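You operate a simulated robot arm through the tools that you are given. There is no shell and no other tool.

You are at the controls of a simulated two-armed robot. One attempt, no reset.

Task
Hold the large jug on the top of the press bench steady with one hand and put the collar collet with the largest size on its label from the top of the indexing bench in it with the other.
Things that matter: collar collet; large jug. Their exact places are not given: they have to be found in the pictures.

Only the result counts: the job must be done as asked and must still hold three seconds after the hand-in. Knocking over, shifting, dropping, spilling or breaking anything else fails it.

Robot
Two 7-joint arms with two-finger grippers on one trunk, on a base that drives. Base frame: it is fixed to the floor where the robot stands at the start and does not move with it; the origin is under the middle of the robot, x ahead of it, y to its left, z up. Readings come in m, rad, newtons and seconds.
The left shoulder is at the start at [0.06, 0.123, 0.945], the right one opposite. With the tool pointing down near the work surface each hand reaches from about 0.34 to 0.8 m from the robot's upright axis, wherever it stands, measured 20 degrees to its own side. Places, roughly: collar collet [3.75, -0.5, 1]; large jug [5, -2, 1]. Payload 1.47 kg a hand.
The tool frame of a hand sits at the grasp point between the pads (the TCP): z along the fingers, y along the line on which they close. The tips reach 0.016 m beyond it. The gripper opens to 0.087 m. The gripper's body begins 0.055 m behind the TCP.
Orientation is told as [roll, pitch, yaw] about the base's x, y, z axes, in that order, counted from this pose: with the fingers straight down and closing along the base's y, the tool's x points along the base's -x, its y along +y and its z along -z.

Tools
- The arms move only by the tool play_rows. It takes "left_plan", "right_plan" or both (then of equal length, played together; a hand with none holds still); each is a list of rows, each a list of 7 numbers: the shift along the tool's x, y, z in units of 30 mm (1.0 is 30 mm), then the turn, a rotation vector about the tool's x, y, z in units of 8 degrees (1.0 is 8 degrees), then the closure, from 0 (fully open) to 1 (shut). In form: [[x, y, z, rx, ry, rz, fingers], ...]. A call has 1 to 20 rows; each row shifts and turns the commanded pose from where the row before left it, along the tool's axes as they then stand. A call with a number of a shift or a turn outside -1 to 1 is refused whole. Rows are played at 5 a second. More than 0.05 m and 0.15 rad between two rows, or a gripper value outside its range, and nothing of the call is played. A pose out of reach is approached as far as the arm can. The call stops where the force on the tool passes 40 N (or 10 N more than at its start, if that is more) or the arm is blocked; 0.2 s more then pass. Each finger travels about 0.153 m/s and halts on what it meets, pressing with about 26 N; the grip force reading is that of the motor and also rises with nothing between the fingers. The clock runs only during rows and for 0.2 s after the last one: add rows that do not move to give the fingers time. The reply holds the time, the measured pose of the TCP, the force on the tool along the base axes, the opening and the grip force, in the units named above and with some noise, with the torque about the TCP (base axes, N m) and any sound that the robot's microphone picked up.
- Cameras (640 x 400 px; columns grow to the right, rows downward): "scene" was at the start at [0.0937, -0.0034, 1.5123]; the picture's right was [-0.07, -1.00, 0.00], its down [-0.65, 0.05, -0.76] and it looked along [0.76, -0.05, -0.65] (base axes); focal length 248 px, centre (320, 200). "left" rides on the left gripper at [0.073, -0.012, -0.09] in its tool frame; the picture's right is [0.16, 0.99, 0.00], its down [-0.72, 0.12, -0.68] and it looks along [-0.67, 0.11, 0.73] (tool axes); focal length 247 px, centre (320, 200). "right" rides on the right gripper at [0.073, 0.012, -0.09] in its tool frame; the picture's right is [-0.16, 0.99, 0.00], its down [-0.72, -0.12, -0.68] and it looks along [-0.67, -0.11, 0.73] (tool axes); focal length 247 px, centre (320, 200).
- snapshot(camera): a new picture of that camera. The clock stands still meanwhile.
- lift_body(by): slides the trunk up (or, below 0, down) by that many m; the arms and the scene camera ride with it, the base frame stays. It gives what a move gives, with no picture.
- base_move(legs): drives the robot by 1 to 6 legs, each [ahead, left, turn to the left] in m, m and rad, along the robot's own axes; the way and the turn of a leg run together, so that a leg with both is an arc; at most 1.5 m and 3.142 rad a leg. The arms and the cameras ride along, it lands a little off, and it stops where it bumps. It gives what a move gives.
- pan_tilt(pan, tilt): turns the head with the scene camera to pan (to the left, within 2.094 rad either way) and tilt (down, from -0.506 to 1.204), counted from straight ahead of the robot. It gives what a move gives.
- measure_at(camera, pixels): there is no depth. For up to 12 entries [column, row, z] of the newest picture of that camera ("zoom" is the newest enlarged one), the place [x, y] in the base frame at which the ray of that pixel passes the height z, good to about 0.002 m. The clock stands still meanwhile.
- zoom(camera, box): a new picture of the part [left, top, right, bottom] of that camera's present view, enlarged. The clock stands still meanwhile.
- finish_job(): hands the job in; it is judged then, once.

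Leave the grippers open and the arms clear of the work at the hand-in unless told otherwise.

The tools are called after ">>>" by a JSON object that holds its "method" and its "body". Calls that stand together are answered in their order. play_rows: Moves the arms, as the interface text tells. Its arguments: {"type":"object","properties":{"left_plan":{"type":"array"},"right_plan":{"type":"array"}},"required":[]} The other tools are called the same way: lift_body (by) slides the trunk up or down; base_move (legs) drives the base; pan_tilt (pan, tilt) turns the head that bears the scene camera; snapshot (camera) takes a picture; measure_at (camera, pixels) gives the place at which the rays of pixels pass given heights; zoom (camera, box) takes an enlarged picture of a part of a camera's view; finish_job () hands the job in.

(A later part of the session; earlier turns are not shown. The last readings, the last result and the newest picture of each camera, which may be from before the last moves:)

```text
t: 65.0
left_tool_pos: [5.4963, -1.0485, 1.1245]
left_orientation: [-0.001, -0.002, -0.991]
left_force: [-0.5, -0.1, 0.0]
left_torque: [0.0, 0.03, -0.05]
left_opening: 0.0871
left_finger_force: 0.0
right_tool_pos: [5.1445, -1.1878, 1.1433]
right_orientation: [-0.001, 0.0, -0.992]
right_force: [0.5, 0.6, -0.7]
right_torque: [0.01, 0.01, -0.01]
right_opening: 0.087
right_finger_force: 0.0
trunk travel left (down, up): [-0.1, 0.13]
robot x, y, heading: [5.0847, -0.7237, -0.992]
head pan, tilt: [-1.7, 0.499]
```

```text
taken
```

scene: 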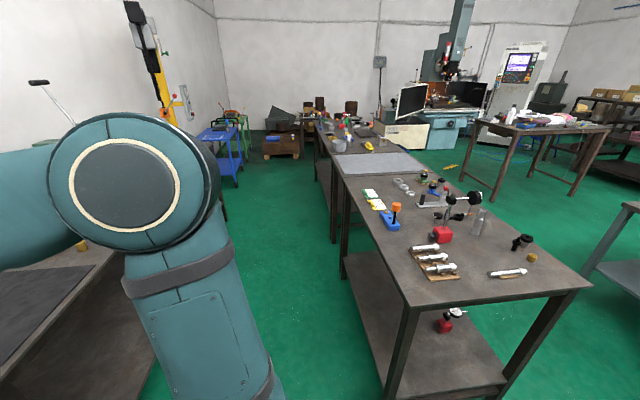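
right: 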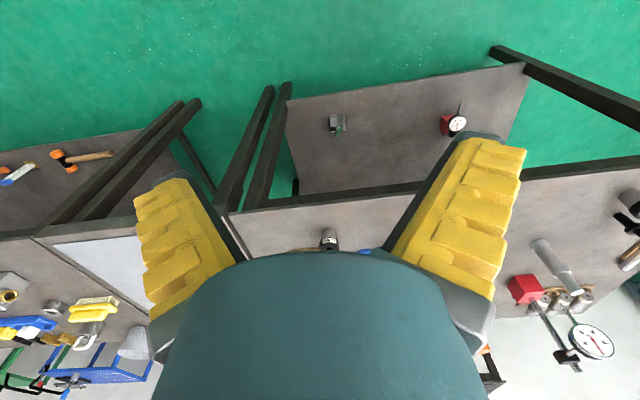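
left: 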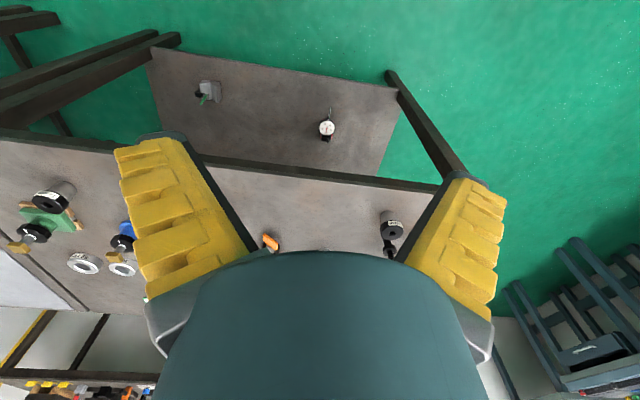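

I have a clear view of the bench's back and left side. I zoom in on the area around (445,215) where the third collet stands.

>>> {"method": "zoom", "body": {"camera": "scene", "box": [400, 170, 544, 290]}}

>>> {"method": "zoom", "body": {"camera": "scene", "box": [410, 175, 480, 230]}}

```text
3.33 times, centred on (472, 230) of scene
```

zoom: 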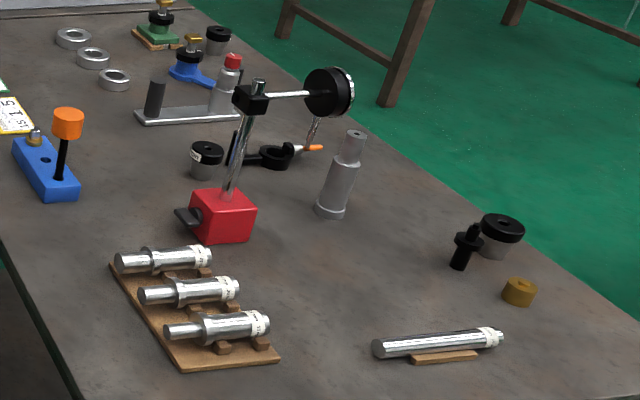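

```text
7.27 times, centred on (445, 202) of scene
```

zoom: 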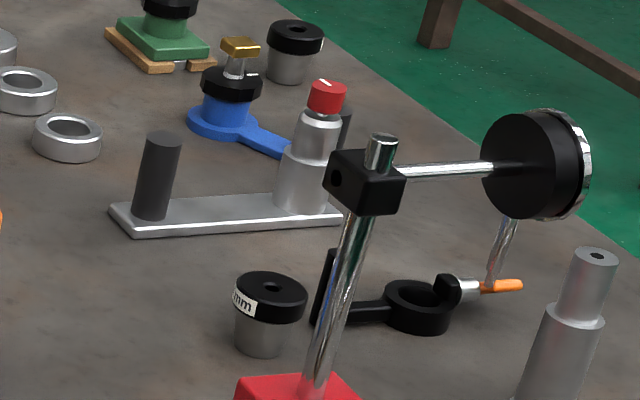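

The label faces the rear aisle ("..mm"). I drive into the middle of the rear aisle and slide right; that also brings me in front of the jug.

>>> {"method": "base_move", "body": {"legs": [[0.2, 0, 0], [0, -0.65, 0]]}}

>>> {"method": "pan_tilt", "body": {"pan": -2.09, "tilt": 0.6}}

>>> {"method": "snapshot", "body": {"camera": "scene"}}

```text
t: 72.4
left_tool_pos: [5.0568, -1.5739, 1.124]
left_orientation: [-0.001, -0.002, -0.985]
left_force: [0.0, -0.7, 0.1]
left_torque: [-0.03, -0.02, 0.01]
left_opening: 0.0872
left_finger_force: 0.0
right_tool_pos: [4.7063, -1.715, 1.1438]
right_orientation: [0.001, -0.001, -0.987]
right_force: [-0.1, -0.3, -0.5]
right_torque: [0.0, 0.02, 0.02]
right_opening: 0.087
right_finger_force: 0.0
trunk travel left (down, up): [-0.1, 0.13]
robot x, y, heading: [4.6423, -1.2505, -0.986]
head pan, tilt: [-1.7, 0.499]
```

```text
t: 73.2
left_tool_pos: [5.0565, -1.574, 1.1245]
left_orientation: [0.001, -0.001, -0.986]
left_force: [0.3, 0.2, -0.3]
left_torque: [0.02, 0.01, -0.02]
left_opening: 0.0871
left_finger_force: 0.1
right_tool_pos: [4.7072, -1.7154, 1.1435]
right_orientation: [-0.001, -0.001, -0.986]
right_force: [0.2, 0.1, 0.0]
right_torque: [0.0, 0.01, -0.02]
right_opening: 0.0869
right_finger_force: 0.1
trunk travel left (down, up): [-0.1, 0.13]
robot x, y, heading: [4.6421, -1.2527, -0.981]
head pan, tilt: [-2.089, 0.6]
```

```text
taken
```

scene: 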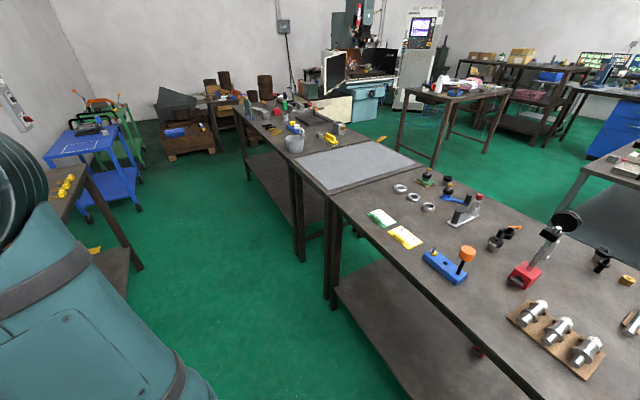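

The third collet is at (494,242) now. I zoom in to read its label.

>>> {"method": "zoom", "body": {"camera": "scene", "box": [470, 220, 530, 265]}}

>>> {"method": "zoom", "body": {"camera": "scene", "box": [380, 160, 520, 280]}}

>>> {"method": "zoom", "body": {"camera": "scene", "box": [500, 190, 640, 390]}}

```text
8.89 times, centred on (500, 242) of scene
```

zoom: 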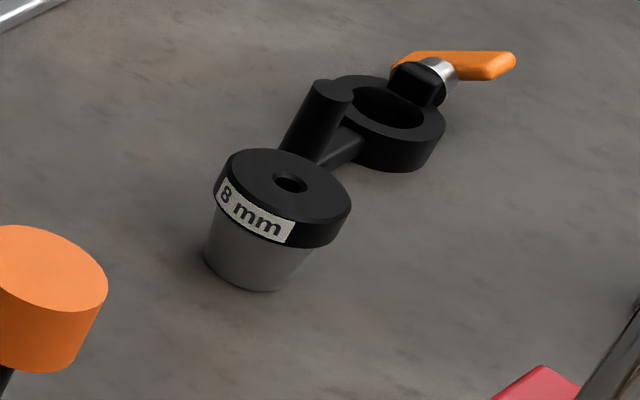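

```text
3.33 times, centred on (450, 220) of scene
```

zoom: 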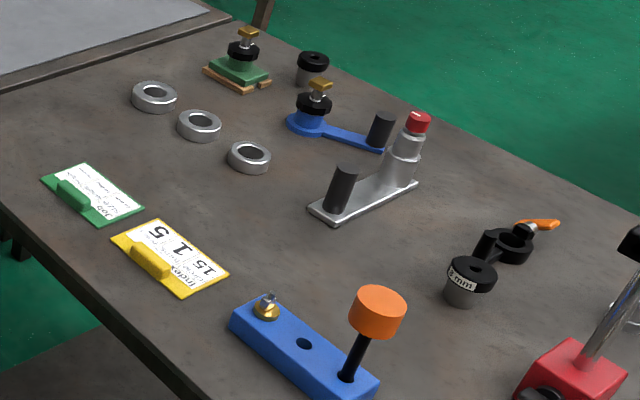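

```text
2.00 times, centred on (570, 290) of scene
```

zoom: 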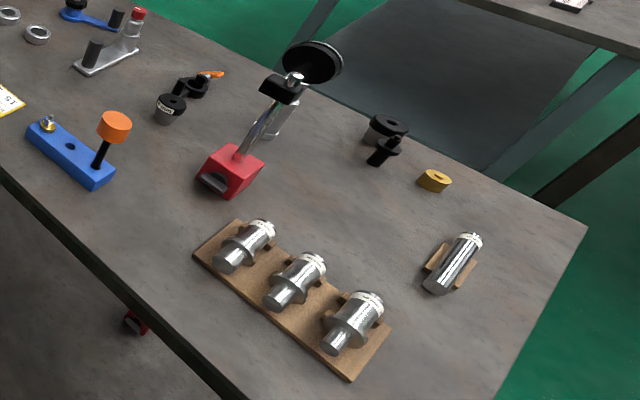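

The third reads "8 mm", so the 12 mm collet at [3.45,-0.71] is the largest. While here, I look at the jug ahead.

>>> {"method": "pan_tilt", "body": {"pan": 0.0, "tilt": 0.6}}

>>> {"method": "snapshot", "body": {"camera": "scene"}}

>>> {"method": "snapshot", "body": {"camera": "left"}}

>>> {"method": "snapshot", "body": {"camera": "right"}}

```text
t: 75.2
left_tool_pos: [5.0573, -1.5727, 1.1249]
left_orientation: [-0.003, -0.001, -0.985]
left_force: [0.5, 0.8, 0.7]
left_torque: [0.02, 0.03, -0.01]
left_opening: 0.0869
left_finger_force: 0.1
right_tool_pos: [4.7068, -1.7141, 1.1444]
right_orientation: [0.001, -0.001, -0.986]
right_force: [-0.1, -0.3, -0.2]
right_torque: [0.01, -0.03, 0.01]
right_opening: 0.0868
right_finger_force: 0.1
trunk travel left (down, up): [-0.1, 0.13]
robot x, y, heading: [4.6396, -1.2501, -0.992]
head pan, tilt: [0.0, 0.6]
```

```text
taken
```

scene: 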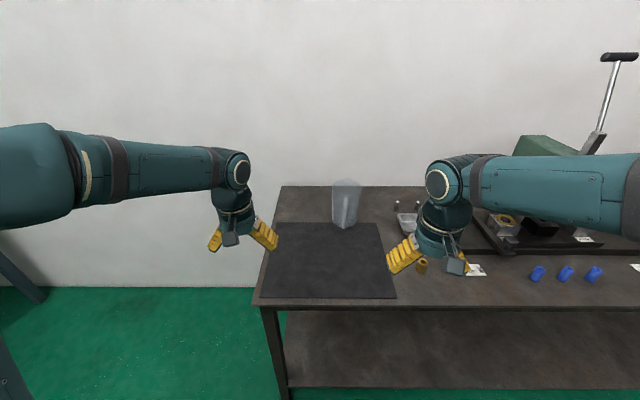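

```text
taken
```

left: 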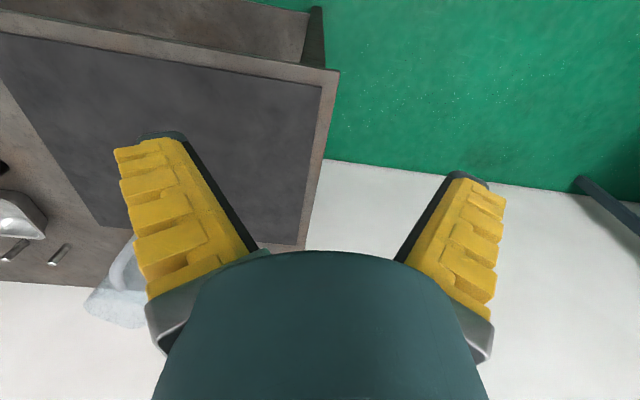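

```text
taken
```

right: 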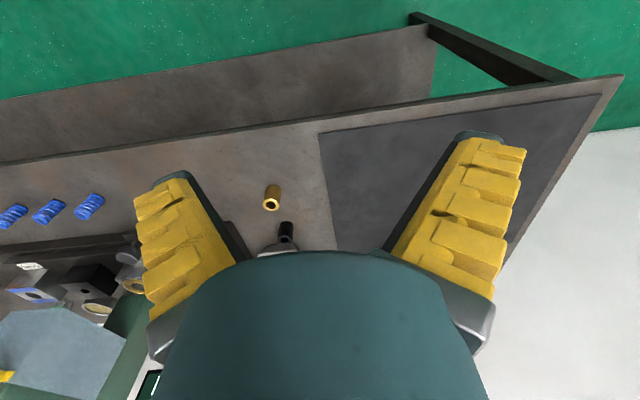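

>>> {"method": "zoom", "body": {"camera": "scene", "box": [250, 160, 430, 310]}}

>>> {"method": "zoom", "body": {"camera": "scene", "box": [316, 168, 380, 240]}}

>>> {"method": "measure_at", "body": {"camera": "scene", "pixels": [[253, 301, 0.876], [283, 188, 0.876], [333, 224, 0.876], [356, 224, 0.876], [345, 228, 0.876], [332, 182, 1.05], [361, 182, 1.05], [277, 398, 0], [345, 185, 1.05], [264, 297, 0.876], [397, 297, 0.876], [378, 223, 0.876]]}}

```text
2.67 times, centred on (340, 235) of scene
```

zoom: 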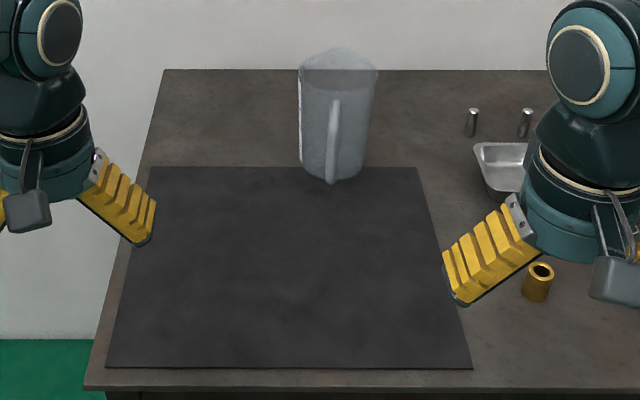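

```text
5.56 times, centred on (348, 204) of scene
```

zoom: 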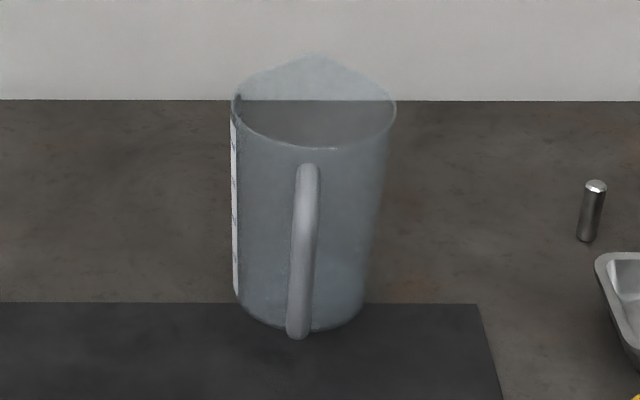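

```text
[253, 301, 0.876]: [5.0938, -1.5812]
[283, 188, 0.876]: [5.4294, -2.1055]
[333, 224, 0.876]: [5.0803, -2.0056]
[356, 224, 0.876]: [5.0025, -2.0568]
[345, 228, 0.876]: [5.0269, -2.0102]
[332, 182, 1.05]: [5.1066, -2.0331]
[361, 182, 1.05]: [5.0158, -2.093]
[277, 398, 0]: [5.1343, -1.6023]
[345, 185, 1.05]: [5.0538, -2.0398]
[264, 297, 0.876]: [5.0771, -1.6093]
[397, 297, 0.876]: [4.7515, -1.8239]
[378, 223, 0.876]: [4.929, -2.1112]
```

The clear jug stands at about [5.05,-2.04] with its handle toward me; it seems about 0.1 m wide and 0.17 m high. Now I go back around to the front of the indexing bench for the 12 mm collet.

>>> {"method": "base_move", "body": {"legs": [[0, 0.7, 0], [-0.84, 0, 0], [-0.83, 0, 0]]}}

```text
t: 89.8
left_tool_pos: [4.7261, 0.1979, 1.1241]
left_orientation: [0.0, -0.002, -0.99]
left_force: [0.5, 0.5, 0.3]
left_torque: [-0.04, 0.04, -0.01]
left_opening: 0.0871
left_finger_force: 0.1
right_tool_pos: [4.376, 0.0588, 1.1447]
right_orientation: [-0.001, 0.0, -0.99]
right_force: [0.2, 0.4, 1.2]
right_torque: [0.03, 0.01, 0.04]
right_opening: 0.0871
right_finger_force: 0.1
trunk travel left (down, up): [-0.1, 0.13]
robot x, y, heading: [4.3148, 0.5176, -0.99]
head pan, tilt: [0.0, 0.6]
```

I'm back at [4.31,0.52]. Next I slide right 1.2 m to stand before the 12 mm collet.

>>> {"method": "base_move", "body": {"legs": [[0, -1.2, 0]]}}

>>> {"method": "pan_tilt", "body": {"pan": 0.0, "tilt": 0.8}}

>>> {"method": "snapshot", "body": {"camera": "scene"}}

>>> {"method": "snapshot", "body": {"camera": "right"}}

```text
t: 100.7
left_tool_pos: [3.7133, -0.4682, 1.1236]
left_orientation: [0.0, -0.001, -0.991]
left_force: [0.8, 0.2, -0.2]
left_torque: [-0.01, 0.01, 0.0]
left_opening: 0.0871
left_finger_force: 0.0
right_tool_pos: [3.361, -0.6072, 1.145]
right_orientation: [0.0, 0.0, -0.991]
right_force: [-0.3, 0.4, 0.2]
right_torque: [-0.01, 0.01, 0.0]
right_opening: 0.0871
right_finger_force: 0.0
trunk travel left (down, up): [-0.1, 0.13]
robot x, y, heading: [3.2989, -0.1431, -0.99]
head pan, tilt: [0.0, 0.6]
```

```text
t: 101.4
left_tool_pos: [3.7124, -0.4682, 1.1235]
left_orientation: [-0.001, -0.003, -0.992]
left_force: [0.2, 1.0, -0.2]
left_torque: [0.01, -0.01, -0.02]
left_opening: 0.0872
left_finger_force: 0.0
right_tool_pos: [3.3607, -0.6069, 1.1443]
right_orientation: [0.0, -0.001, -0.989]
right_force: [-0.1, -0.2, 0.1]
right_torque: [0.03, -0.03, 0.01]
right_opening: 0.087
right_finger_force: 0.0
trunk travel left (down, up): [-0.1, 0.13]
robot x, y, heading: [3.3003, -0.1477, -0.989]
head pan, tilt: [0.0, 0.799]
```

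```text
taken
```

scene: 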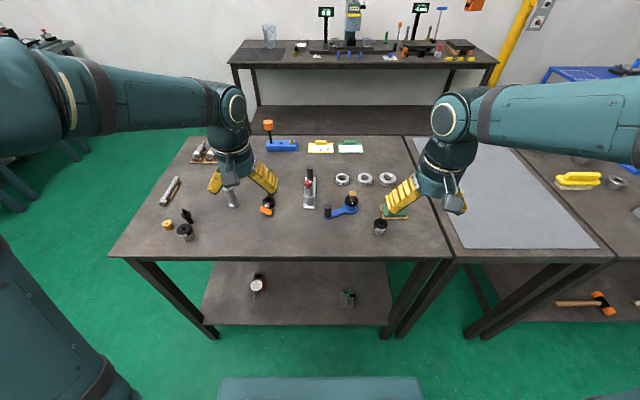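

```text
taken
```

right: 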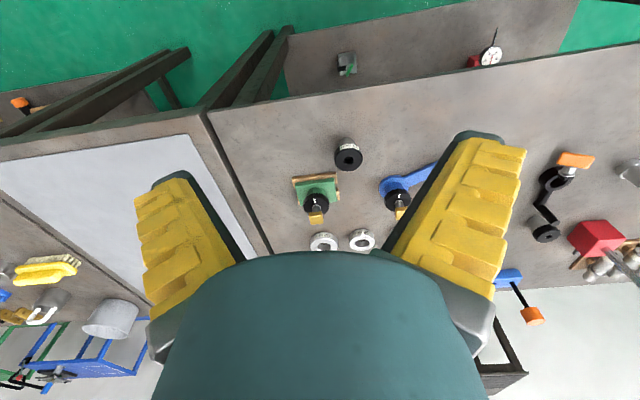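

The 12 mm collet is at scene (380,227) and right-wrist (348,157). I zoom in on both views for precise measurement.

>>> {"method": "zoom", "body": {"camera": "scene", "box": [360, 205, 408, 245]}}

>>> {"method": "measure_at", "body": {"camera": "zoom", "pixels": [[320, 200, 0.92], [320, 200, 0.876]]}}

>>> {"method": "zoom", "body": {"camera": "right", "box": [316, 130, 380, 180]}}

>>> {"method": "measure_at", "body": {"camera": "zoom", "pixels": [[320, 200, 0.92], [320, 200, 0.876]]}}

```text
10.00 times, centred on (384, 225) of scene
```

zoom: 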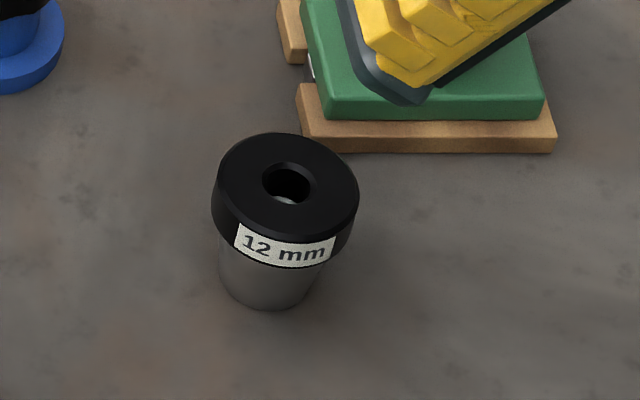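

```text
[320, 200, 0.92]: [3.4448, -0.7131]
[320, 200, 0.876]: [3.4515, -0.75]
```

```text
8.00 times, centred on (348, 155) of right
```

zoom: 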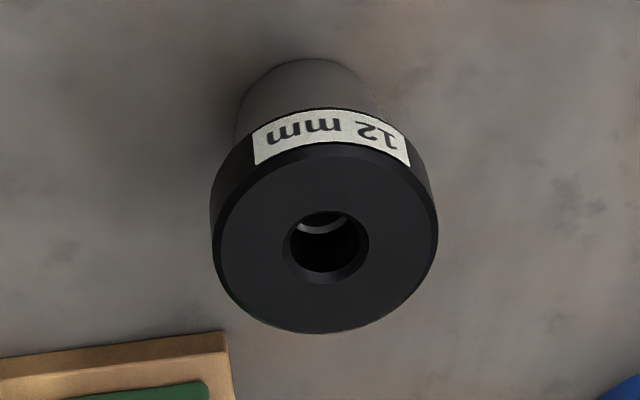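

```text
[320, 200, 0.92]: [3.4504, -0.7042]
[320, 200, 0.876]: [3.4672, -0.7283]
```

I triangulate the collar top's centre: scene pixel (380.8,223.4), right pixel (349.1,160.1), at several heights.

>>> {"method": "measure_at", "body": {"camera": "scene", "pixels": [[380.8, 223.4, 0.91], [380.8, 223.4, 0.93], [380.8, 223.4, 0.95], [379.0, 235.9, 0.876], [379.0, 235.9, 0.85], [373.9, 223.4, 0.93], [387.9, 223.4, 0.93]]}}

>>> {"method": "measure_at", "body": {"camera": "right", "pixels": [[349.1, 160.1, 0.91], [349.1, 160.1, 0.93], [349.1, 160.1, 0.95], [345.6, 137.2, 0.876], [345.6, 137.2, 0.85], [334.4, 160, 0.93], [362.7, 160, 0.93]]}}

```text
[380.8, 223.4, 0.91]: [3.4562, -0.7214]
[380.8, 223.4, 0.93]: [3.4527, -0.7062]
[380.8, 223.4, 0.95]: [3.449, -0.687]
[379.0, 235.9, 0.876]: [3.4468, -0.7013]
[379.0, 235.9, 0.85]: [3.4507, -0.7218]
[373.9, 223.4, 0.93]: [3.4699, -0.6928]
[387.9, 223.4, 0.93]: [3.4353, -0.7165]
```

```text
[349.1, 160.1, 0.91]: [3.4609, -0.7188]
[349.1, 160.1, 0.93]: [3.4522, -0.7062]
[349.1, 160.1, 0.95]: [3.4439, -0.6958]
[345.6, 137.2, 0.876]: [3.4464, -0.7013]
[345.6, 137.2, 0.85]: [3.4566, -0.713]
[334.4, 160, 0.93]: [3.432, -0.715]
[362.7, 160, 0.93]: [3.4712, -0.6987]
```

Both cameras agree: the collar top is at z=0.930 at [3.4525,-0.7062], the bench at 0.876, and the collar is about 0.042 m wide. I check the neighbouring wood base corners and knob for finger clearance.

>>> {"method": "measure_at", "body": {"camera": "scene", "pixels": [[382, 219.5, 0.876], [382, 217, 0.89], [407.5, 220.2, 0.876], [379.6, 211.2, 0.89]]}}

>>> {"method": "zoom", "body": {"camera": "right", "box": [280, 130, 400, 230]}}

```text
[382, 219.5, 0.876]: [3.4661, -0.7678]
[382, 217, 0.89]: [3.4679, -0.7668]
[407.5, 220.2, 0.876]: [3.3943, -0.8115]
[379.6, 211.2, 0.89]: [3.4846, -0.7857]
```

```text
4.00 times, centred on (340, 180) of right
```

zoom: 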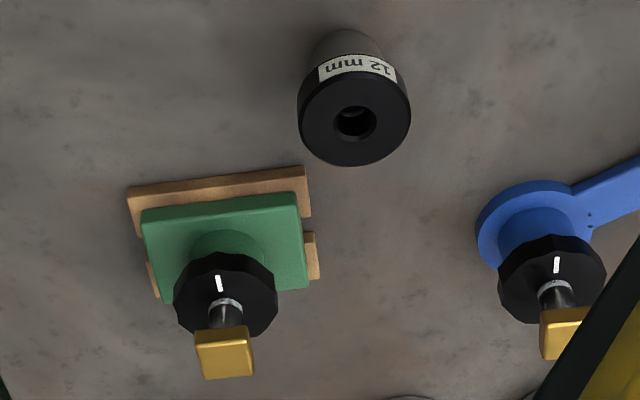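

Clearances are fine (wood base edge 0.06 m beyond). I move the right hand 0.133 m ahead and 0.022 m left above the collet, then down partway to z about 1.0, gripper open.

>>> {"method": "play_rows", "body": {"right_plan": [[-0.889, 0.148, 0, 0, 0, 0, 0], [-0.889, 0.148, 0, 0, 0, 0, 0], [-0.889, 0.148, 0, 0, 0, 0, 0], [-0.889, 0.148, 0, 0, 0, 0, 0], [-0.889, 0.148, 0, 0, 0, 0, 0], [0, 0, 0.8, 0, 0, 0, 0], [0, 0, 0.8, 0, 0, 0, 0], [0, 0, 0.8, 0, 0, 0, 0], [0, 0, 0.8, 0, 0, 0, 0], [0, 0, 0.8, 0, 0, 0, 0], [0, 0, 0, 0, 0, 0, 0], [0, 0, 0, 0, 0, 0, 0]]}}

>>> {"method": "snapshot", "body": {"camera": "right"}}

>>> {"method": "snapshot", "body": {"camera": "scene"}}

```text
t: 104.0
left_tool_pos: [3.712, -0.4674, 1.1249]
left_orientation: [0.001, -0.003, -0.992]
left_force: [-0.3, -0.6, 0.0]
left_torque: [-0.03, 0.01, 0.01]
left_opening: 0.0873
left_finger_force: 0.0
right_tool_pos: [3.4532, -0.7055, 1.024]
right_orientation: [-0.001, 0.001, -0.992]
right_force: [-0.6, -0.1, 0.4]
right_torque: [-0.02, 0.03, 0.05]
right_opening: 0.0869
right_finger_force: 0.0
trunk travel left (down, up): [-0.1, 0.13]
robot x, y, heading: [3.2992, -0.1463, -0.99]
head pan, tilt: [0.0, 0.799]
```

```text
taken
```

right: 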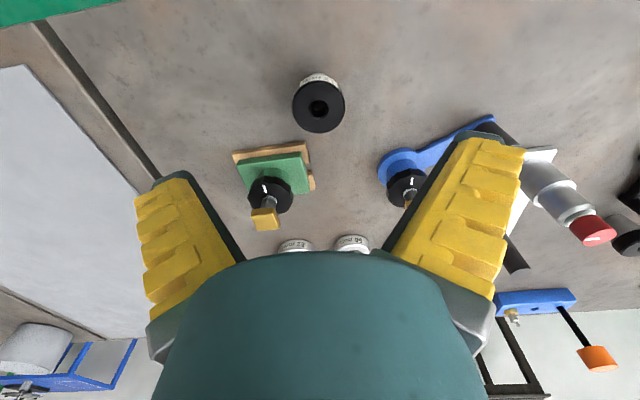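

```text
taken
```

scene: 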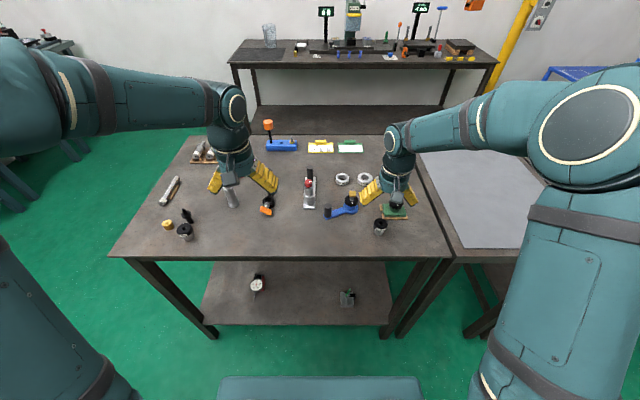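

I verify the collet's position again from the present right-wrist picture (319,107).

>>> {"method": "measure_at", "body": {"camera": "right", "pixels": [[319, 107, 0.93], [345, 107, 0.93], [293, 107, 0.93], [270, 192, 0.95], [264, 218, 0.97]]}}

>>> {"method": "zoom", "body": {"camera": "right", "box": [270, 60, 366, 140]}}

```text
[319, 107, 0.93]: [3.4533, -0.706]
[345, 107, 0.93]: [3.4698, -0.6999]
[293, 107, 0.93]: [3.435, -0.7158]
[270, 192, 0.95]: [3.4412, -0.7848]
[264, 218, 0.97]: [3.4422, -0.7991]
```

```text
5.00 times, centred on (318, 100) of right
```

zoom: 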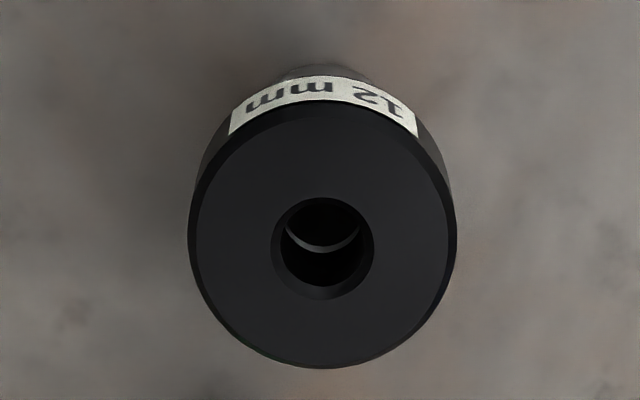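

The hand is centred over the collet to within 1 mm. I lower 0.104 m to z=0.92 with the gripper open, and stop to check.

>>> {"method": "play_rows", "body": {"right_plan": [[0, 0, 0.867, 0, 0, 0, 0], [0, 0, 0.867, 0, 0, 0, 0], [0, 0, 0.867, 0, 0, 0, 0], [0, 0, 0.867, 0, 0, 0, 0], [0, 0, 0, 0, 0, 0, 0], [0, 0, 0, 0, 0, 0, 0]]}}

>>> {"method": "snapshot", "body": {"camera": "right"}}

```text
t: 105.4
left_tool_pos: [3.713, -0.4685, 1.124]
left_orientation: [0.002, -0.002, -0.991]
left_force: [-0.3, -0.1, -0.4]
left_torque: [-0.01, -0.02, 0.02]
left_opening: 0.087
left_finger_force: 0.0
right_tool_pos: [3.4511, -0.707, 0.92]
right_orientation: [-0.001, -0.001, -0.992]
right_force: [0.3, -0.1, -0.9]
right_torque: [0.0, -0.03, -0.02]
right_opening: 0.0869
right_finger_force: 0.0
trunk travel left (down, up): [-0.1, 0.13]
robot x, y, heading: [3.3029, -0.1471, -0.991]
head pan, tilt: [0.0, 0.799]
```

```text
taken
```

right: 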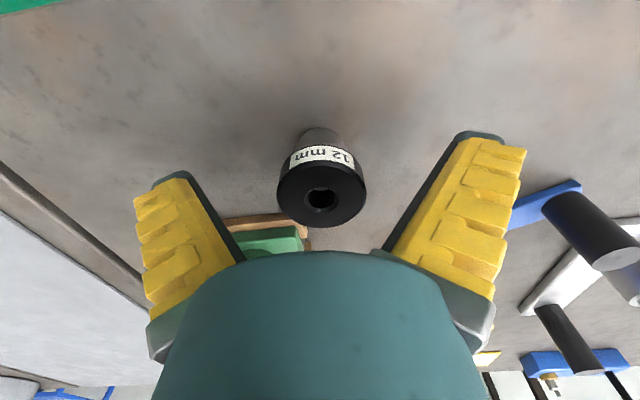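

The collar sits between the fingers. I close the gripper and hold.

>>> {"method": "play_rows", "body": {"right_plan": [[0, 0, 0, 0, 0, 0, 0.4], [0, 0, 0, 0, 0, 0, 1], [0, 0, 0, 0, 0, 0, 1], [0, 0, 0, 0, 0, 0, 1], [0, 0, 0, 0, 0, 0, 1]]}}

>>> {"method": "snapshot", "body": {"camera": "right"}}

```text
t: 106.6
left_tool_pos: [3.7113, -0.4673, 1.1239]
left_orientation: [-0.002, -0.002, -0.99]
left_force: [0.7, -0.2, 0.5]
left_torque: [0.03, -0.02, 0.02]
left_opening: 0.087
left_finger_force: 0.2
right_tool_pos: [3.4519, -0.7077, 0.9198]
right_orientation: [-0.001, -0.002, -0.989]
right_force: [2.4, -0.7, 4.0]
right_torque: [-0.12, -0.02, 0.04]
right_opening: 0.0305
right_finger_force: 25.6
trunk travel left (down, up): [-0.1, 0.13]
robot x, y, heading: [3.3011, -0.1441, -0.994]
head pan, tilt: [0.0, 0.799]
```

```text
taken
```

right: 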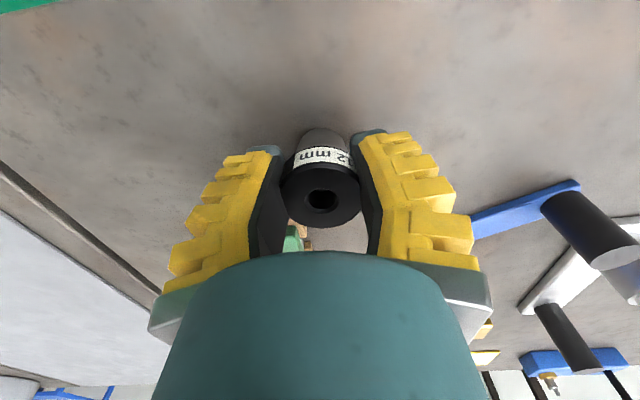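

The gripper holds something 0.0305 m wide with 25.6 N. I zoom in to check how the collar sits, then lift.

>>> {"method": "zoom", "body": {"camera": "right", "box": [256, 120, 384, 220]}}

>>> {"method": "zoom", "body": {"camera": "scene", "box": [350, 180, 430, 250]}}

```text
4.00 times, centred on (320, 170) of right
```

zoom: 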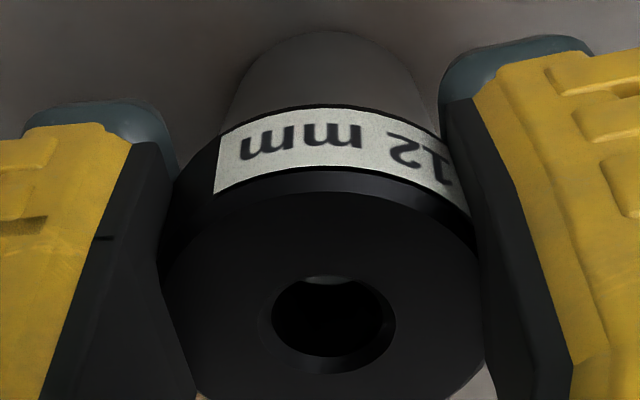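

```text
5.71 times, centred on (390, 215) of scene
```

zoom: 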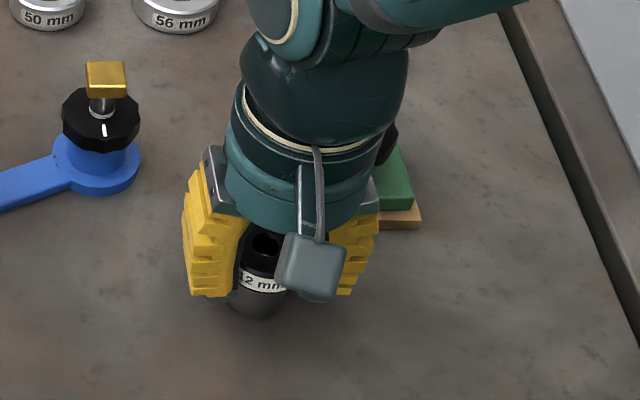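

The fingers hold the collar squarely. I lift it 0.03 m first and check.

>>> {"method": "play_rows", "body": {"right_plan": [[0, 0, -0.3, 0, 0, 0, 1], [0, 0, -0.4, 0, 0, 0, 1], [0, 0, -0.5, 0, 0, 0, 1], [0, 0, 0, 0, 0, 0, 1]]}}

>>> {"method": "snapshot", "body": {"camera": "right"}}

```text
t: 107.6
left_tool_pos: [3.7115, -0.4685, 1.1236]
left_orientation: [0.0, -0.002, -0.992]
left_force: [0.8, 0.2, -1.3]
left_torque: [-0.01, -0.03, 0.0]
left_opening: 0.0868
left_finger_force: 0.0
right_tool_pos: [3.4507, -0.7076, 0.9548]
right_orientation: [0.001, 0.001, -0.988]
right_force: [-0.1, 0.0, -0.9]
right_torque: [-0.01, 0.01, -0.03]
right_opening: 0.029
right_finger_force: 26.4
trunk travel left (down, up): [-0.1, 0.13]
robot x, y, heading: [3.3055, -0.1484, -0.984]
head pan, tilt: [0.0, 0.799]
```

```text
taken
```

right: 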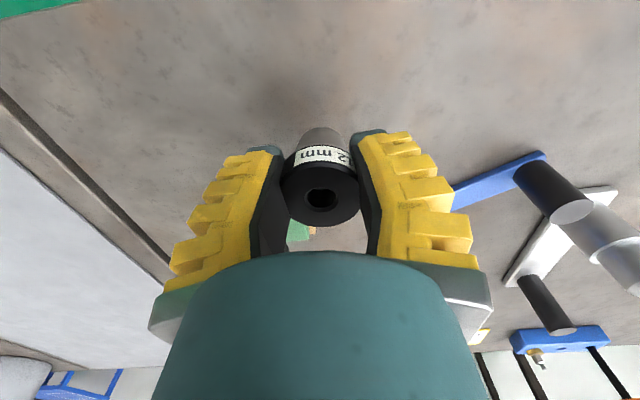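

The collet is lifted with the hand. I raise it another 0.2 m and draw the hand back 0.13 m for travel.

>>> {"method": "play_rows", "body": {"right_plan": [[0, 0, -0.7, 0, 0, 0, 1], [0, 0, -0.9, 0, 0, 0, 1], [0, 0, -0.9, 0, 0, 0, 1], [0, 0, -0.9, 0, 0, 0, 1], [0, 0, -0.9, 0, 0, 0, 1], [0, 0, -0.9, 0, 0, 0, 1], [0, 0, -0.9, 0, 0, 0, 1], [0, 0, -0.6, 0, 0, 0, 1], [0.8, 0, 0, 0, 0, 0, 1], [0.9, 0, 0, 0, 0, 0, 1], [0.9, 0, 0, 0, 0, 0, 1], [0.9, 0, 0, 0, 0, 0, 1], [0.8, 0, 0, 0, 0, 0, 1], [0, 0, 0, 0, 0, 0, 1]]}}

>>> {"method": "snapshot", "body": {"camera": "right"}}

```text
t: 110.6
left_tool_pos: [3.7136, -0.4684, 1.1238]
left_orientation: [0.001, -0.001, -0.992]
left_force: [0.0, 0.2, 0.1]
left_torque: [0.0, -0.02, -0.03]
left_opening: 0.0873
left_finger_force: 0.0
right_tool_pos: [3.3805, -0.5969, 1.1574]
right_orientation: [0.001, 0.0, -0.991]
right_force: [-0.2, 0.3, -0.7]
right_torque: [-0.04, 0.0, 0.03]
right_opening: 0.0287
right_finger_force: 26.2
trunk travel left (down, up): [-0.1, 0.13]
robot x, y, heading: [3.3019, -0.1458, -0.993]
head pan, tilt: [0.0, 0.799]
```

```text
taken
```

right: 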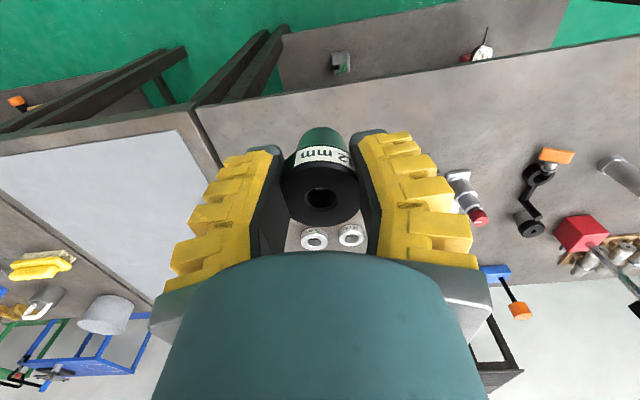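

The 12 mm collet is safely held at z=1.157. I now drive back around the bench's left end into the rear aisle, in front of the jug.

>>> {"method": "base_move", "body": {"legs": [[0, 1.2, 0], [0.85, 0, 0], [0.8, 0, 0]]}}

>>> {"method": "snapshot", "body": {"camera": "right"}}

```text
t: 129.4
left_tool_pos: [5.6197, -1.1868, 1.1232]
left_orientation: [0.0, -0.003, -0.991]
left_force: [0.2, 0.0, 0.0]
left_torque: [0.01, 0.0, -0.04]
left_opening: 0.0871
left_finger_force: 0.1
right_tool_pos: [5.2895, -1.3177, 1.1569]
right_orientation: [0.002, 0.001, -0.987]
right_force: [0.2, -0.7, -1.6]
right_torque: [0.01, -0.01, -0.01]
right_opening: 0.0281
right_finger_force: 26.1
trunk travel left (down, up): [-0.1, 0.13]
robot x, y, heading: [5.2099, -0.8673, -0.988]
head pan, tilt: [0.0, 0.799]
```

```text
taken
```

right: 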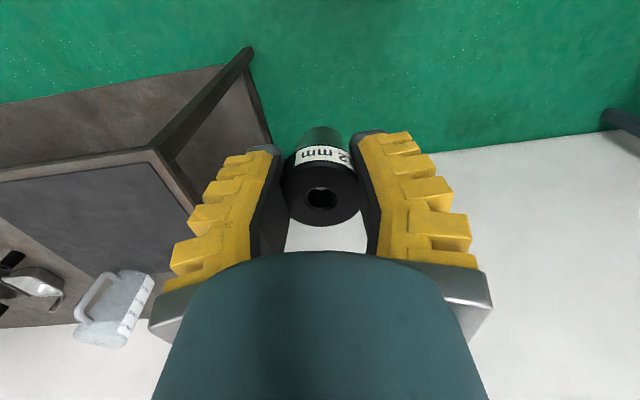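

The collet is still held. I slide right 0.78 m to stand before the jug and raise the trunk for reach and a better view.

>>> {"method": "base_move", "body": {"legs": [[0, -0.78, 0]]}}

>>> {"method": "lift_body", "body": {"by": 0.12}}

>>> {"method": "pan_tilt", "body": {"pan": 0.0, "tilt": 0.7}}

>>> {"method": "snapshot", "body": {"camera": "scene"}}

>>> {"method": "zoom", "body": {"camera": "scene", "box": [272, 140, 368, 230]}}

```text
t: 136.6
left_tool_pos: [4.9615, -1.6161, 1.1239]
left_orientation: [-0.003, -0.002, -1.002]
left_force: [0.3, 0.2, -0.3]
left_torque: [-0.01, 0.01, 0.0]
left_opening: 0.0872
left_finger_force: 0.2
right_tool_pos: [4.6293, -1.7414, 1.1578]
right_orientation: [-0.001, -0.001, -1.003]
right_force: [0.4, 0.5, -1.1]
right_torque: [-0.02, -0.02, 0.02]
right_opening: 0.0281
right_finger_force: 26.1
trunk travel left (down, up): [-0.1, 0.13]
robot x, y, heading: [4.5501, -1.2891, -0.999]
head pan, tilt: [0.0, 0.799]
```

```text
t: 138.1
left_tool_pos: [4.9621, -1.6148, 1.2431]
left_orientation: [0.001, -0.002, -1.002]
left_force: [-0.9, 0.4, 0.0]
left_torque: [-0.03, 0.01, 0.02]
left_opening: 0.0871
left_finger_force: 0.1
right_tool_pos: [4.628, -1.7427, 1.2766]
right_orientation: [0.002, 0.001, -1.002]
right_force: [0.2, 0.3, -1.1]
right_torque: [0.04, 0.0, -0.04]
right_opening: 0.028
right_finger_force: 26.0
trunk travel left (down, up): [-0.22, 0.01]
robot x, y, heading: [4.5533, -1.2896, -1.0]
head pan, tilt: [0.0, 0.799]
```

```text
t: 138.8
left_tool_pos: [4.9603, -1.6154, 1.2434]
left_orientation: [0.0, -0.003, -1.001]
left_force: [0.2, 0.2, -0.7]
left_torque: [0.0, -0.01, -0.01]
left_opening: 0.0871
left_finger_force: 0.1
right_tool_pos: [4.6301, -1.7419, 1.2773]
right_orientation: [-0.001, 0.001, -1.001]
right_force: [-0.7, 0.3, -1.1]
right_torque: [-0.01, -0.02, -0.01]
right_opening: 0.0279
right_finger_force: 25.7
trunk travel left (down, up): [-0.22, 0.01]
robot x, y, heading: [4.5536, -1.2873, -1.003]
head pan, tilt: [0.0, 0.7]
```

```text
taken
```

scene: 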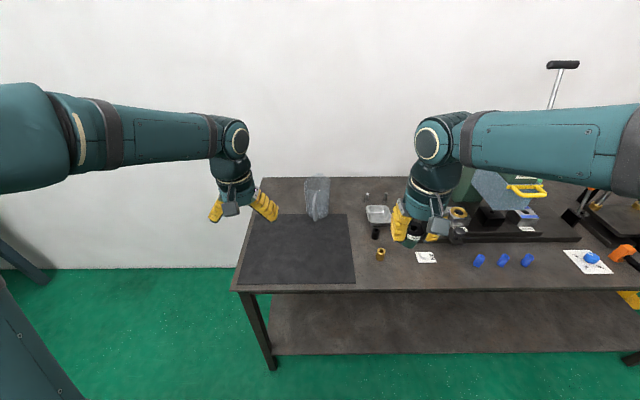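

```text
4.44 times, centred on (320, 185) of scene
```

zoom: 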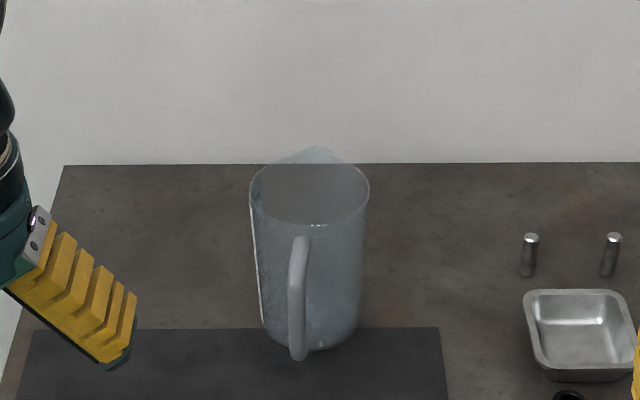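

The jug is centred 0.90 m ahead of my axis. I take wrist pictures to triangulate the jug's rim and handle.

>>> {"method": "snapshot", "body": {"camera": "left"}}

>>> {"method": "snapshot", "body": {"camera": "right"}}

```text
taken
```

left: 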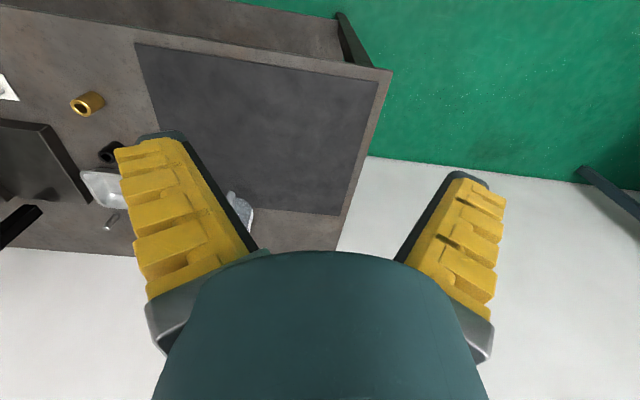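

```text
taken
```

right: 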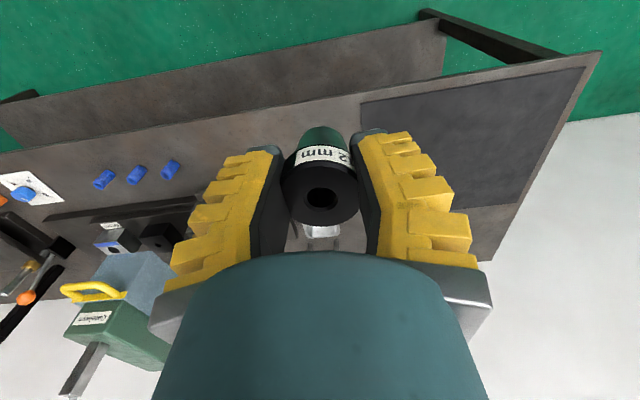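

Before moving closer, I check how near the press machine on the right is to my right arm.

>>> {"method": "zoom", "body": {"camera": "scene", "box": [380, 40, 640, 300]}}

>>> {"method": "measure_at", "body": {"camera": "scene", "pixels": [[450, 240, 0.876], [580, 240, 0.876], [525, 190, 1.05], [550, 68, 1.4], [580, 65, 1.4], [550, 68, 1.3], [555, 105, 1.2], [388, 250, 0.876], [425, 257, 0.876]]}}

```text
1.54 times, centred on (510, 170) of scene
```

zoom: 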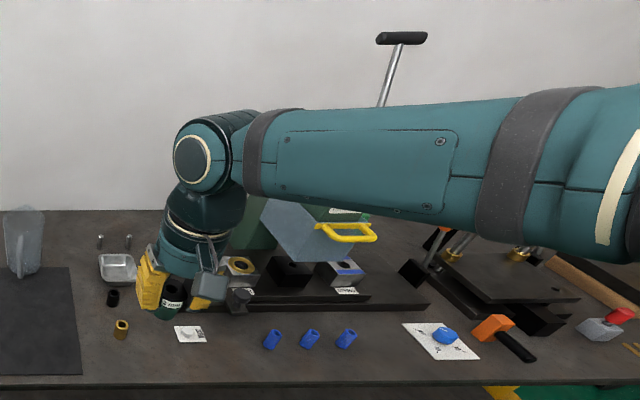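

```text
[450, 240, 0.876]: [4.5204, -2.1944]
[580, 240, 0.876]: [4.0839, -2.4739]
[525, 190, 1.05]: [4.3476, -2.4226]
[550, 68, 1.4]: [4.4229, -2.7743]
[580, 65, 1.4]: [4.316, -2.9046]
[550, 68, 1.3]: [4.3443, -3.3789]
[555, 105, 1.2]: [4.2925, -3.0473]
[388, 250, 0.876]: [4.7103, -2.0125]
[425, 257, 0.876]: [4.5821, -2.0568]
```

The press head is about 0.79 m to the right and well off my arm. I move the base 0.17 m ahead toward the bench.

>>> {"method": "base_move", "body": {"legs": [[0.17, 0, 0.0]]}}

>>> {"method": "snapshot", "body": {"camera": "scene"}}

>>> {"method": "snapshot", "body": {"camera": "left"}}

>>> {"method": "snapshot", "body": {"camera": "right"}}

```text
t: 140.2
left_tool_pos: [5.0511, -1.7562, 1.2431]
left_orientation: [0.001, -0.002, -1.003]
left_force: [-0.2, -0.1, 0.6]
left_torque: [0.0, 0.0, 0.02]
left_opening: 0.0869
left_finger_force: 0.1
right_tool_pos: [4.7195, -1.8825, 1.2765]
right_orientation: [0.0, 0.0, -1.001]
right_force: [-0.7, 0.0, -1.8]
right_torque: [0.05, 0.03, -0.02]
right_opening: 0.0281
right_finger_force: 25.9
trunk travel left (down, up): [-0.22, 0.01]
robot x, y, heading: [4.6429, -1.4289, -1.002]
head pan, tilt: [0.0, 0.7]
```

```text
taken
```

scene: 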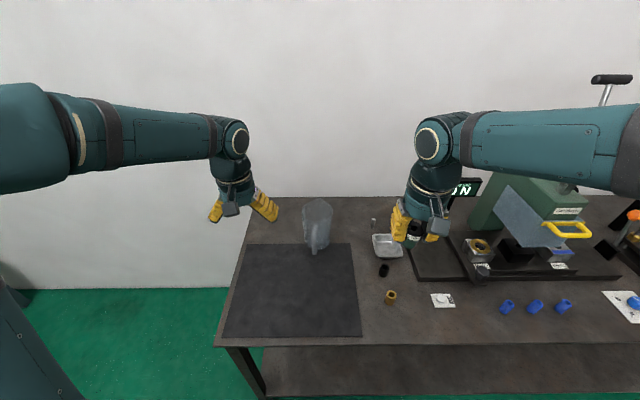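

```text
taken
```

left: 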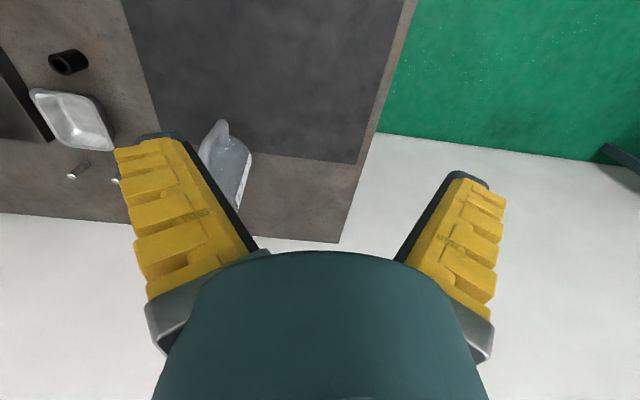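

```text
taken
```

right: 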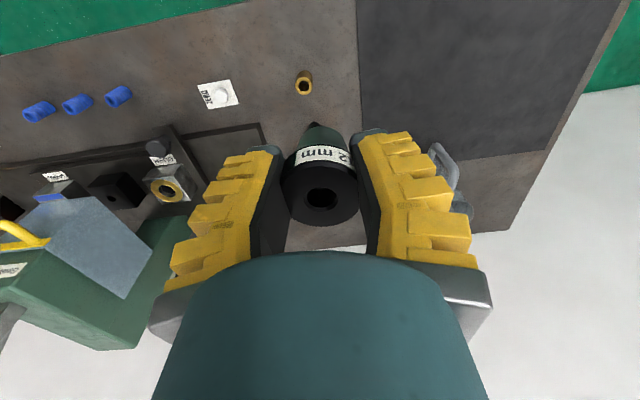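

The jug is 0.734 m ahead, 0.01 m left of my axis. I bring the left hand 0.12 m to the right so that its camera looks straight at the jug and handle.

>>> {"method": "play_rows", "body": {"left_plan": [[0, -0.7, 0, 0, 0, 0, 0], [0, -0.8, 0, 0, 0, 0, 0], [0, -0.8, 0, 0, 0, 0, 0], [0, -0.8, 0, 0, 0, 0, 0], [0, -0.8, 0, 0, 0, 0, 0], [0, 0, 0, 0, 0, 0, 0]]}}

>>> {"method": "snapshot", "body": {"camera": "left"}}

>>> {"method": "snapshot", "body": {"camera": "scene"}}

```text
t: 141.6
left_tool_pos: [4.9522, -1.8176, 1.2432]
left_orientation: [-0.001, -0.001, -1.001]
left_force: [0.5, -0.1, 0.4]
left_torque: [0.03, -0.02, -0.02]
left_opening: 0.0869
left_finger_force: 0.0
right_tool_pos: [4.7192, -1.8814, 1.2773]
right_orientation: [0.001, 0.0, -1.0]
right_force: [-0.5, -0.4, -0.8]
right_torque: [-0.02, -0.04, 0.01]
right_opening: 0.0279
right_finger_force: 26.0
trunk travel left (down, up): [-0.22, 0.01]
robot x, y, heading: [4.6416, -1.4286, -1.002]
head pan, tilt: [0.0, 0.7]
```

```text
taken
```

left: 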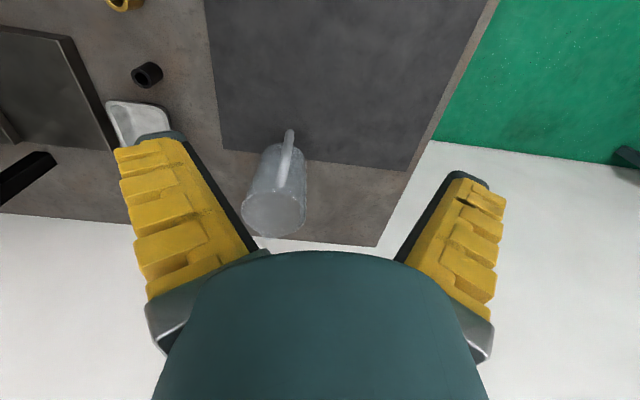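

```text
taken
```

scene: 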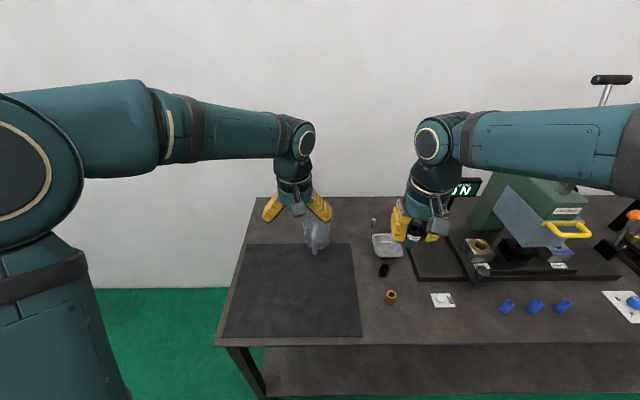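

Both cameras now see the jug. I zoom into each to triangulate handle and rim.

>>> {"method": "zoom", "body": {"camera": "left", "box": [216, 110, 344, 250]}}

>>> {"method": "zoom", "body": {"camera": "scene", "box": [280, 190, 360, 270]}}

```text
2.86 times, centred on (280, 180) of left
```

zoom: 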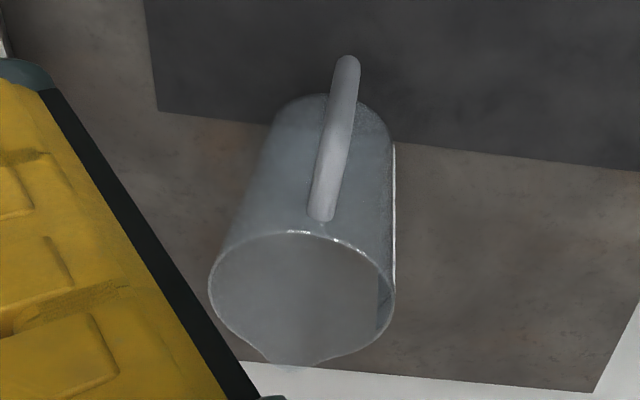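

```text
5.00 times, centred on (320, 230) of scene
```

zoom: 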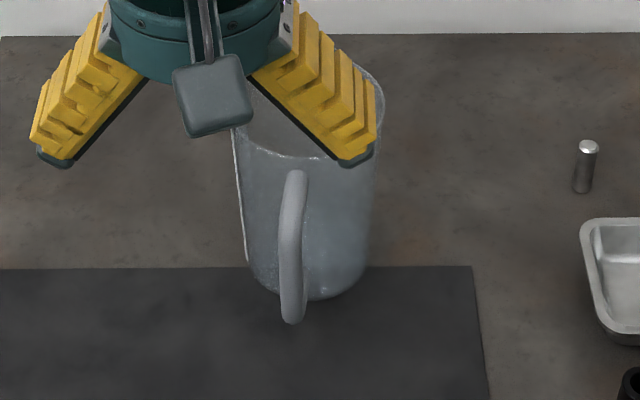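

I measure handle top/bottom ends and rim front in both cameras at several heights.

>>> {"method": "measure_at", "body": {"camera": "left", "pixels": [[280.4, 186.3, 1.0], [280.4, 186.3, 1.04], [289.8, 130, 0.88], [289.8, 130, 0.92], [276, 190.9, 1.02], [276, 190.9, 1.06], [240.8, 209.8, 1.02], [306.3, 211.5, 1.02], [240.8, 209.8, 1.06], [306.3, 211.5, 1.06], [269.5, 237.8, 1.02], [269.5, 237.8, 1.06]]}}

>>> {"method": "measure_at", "body": {"camera": "scene", "pixels": [[315.2, 224, 1.0], [315.2, 224, 1.04], [314.6, 254.4, 0.88], [314.6, 254.4, 0.92], [314, 221.4, 1.02], [314, 221.4, 1.06], [302.4, 215, 1.02], [333, 209, 1.02], [302.4, 215, 1.06], [333, 209, 1.06]]}}

```text
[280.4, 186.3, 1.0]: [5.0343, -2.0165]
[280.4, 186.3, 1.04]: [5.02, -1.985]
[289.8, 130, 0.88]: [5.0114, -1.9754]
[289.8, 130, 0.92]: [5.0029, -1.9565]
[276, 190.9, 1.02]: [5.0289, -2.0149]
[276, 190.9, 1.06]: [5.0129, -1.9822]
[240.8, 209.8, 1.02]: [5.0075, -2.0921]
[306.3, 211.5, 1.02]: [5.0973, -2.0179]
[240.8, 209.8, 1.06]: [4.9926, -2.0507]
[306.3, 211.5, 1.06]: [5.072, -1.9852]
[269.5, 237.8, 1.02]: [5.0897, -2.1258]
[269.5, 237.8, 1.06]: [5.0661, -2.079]
```

```text
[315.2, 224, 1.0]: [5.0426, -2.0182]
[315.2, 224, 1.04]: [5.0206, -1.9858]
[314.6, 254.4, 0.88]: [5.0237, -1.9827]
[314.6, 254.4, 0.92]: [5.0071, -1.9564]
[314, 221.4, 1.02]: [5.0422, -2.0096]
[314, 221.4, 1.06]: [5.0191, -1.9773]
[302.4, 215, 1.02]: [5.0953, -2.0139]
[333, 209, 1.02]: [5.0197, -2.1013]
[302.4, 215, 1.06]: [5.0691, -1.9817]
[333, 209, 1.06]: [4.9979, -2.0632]
```

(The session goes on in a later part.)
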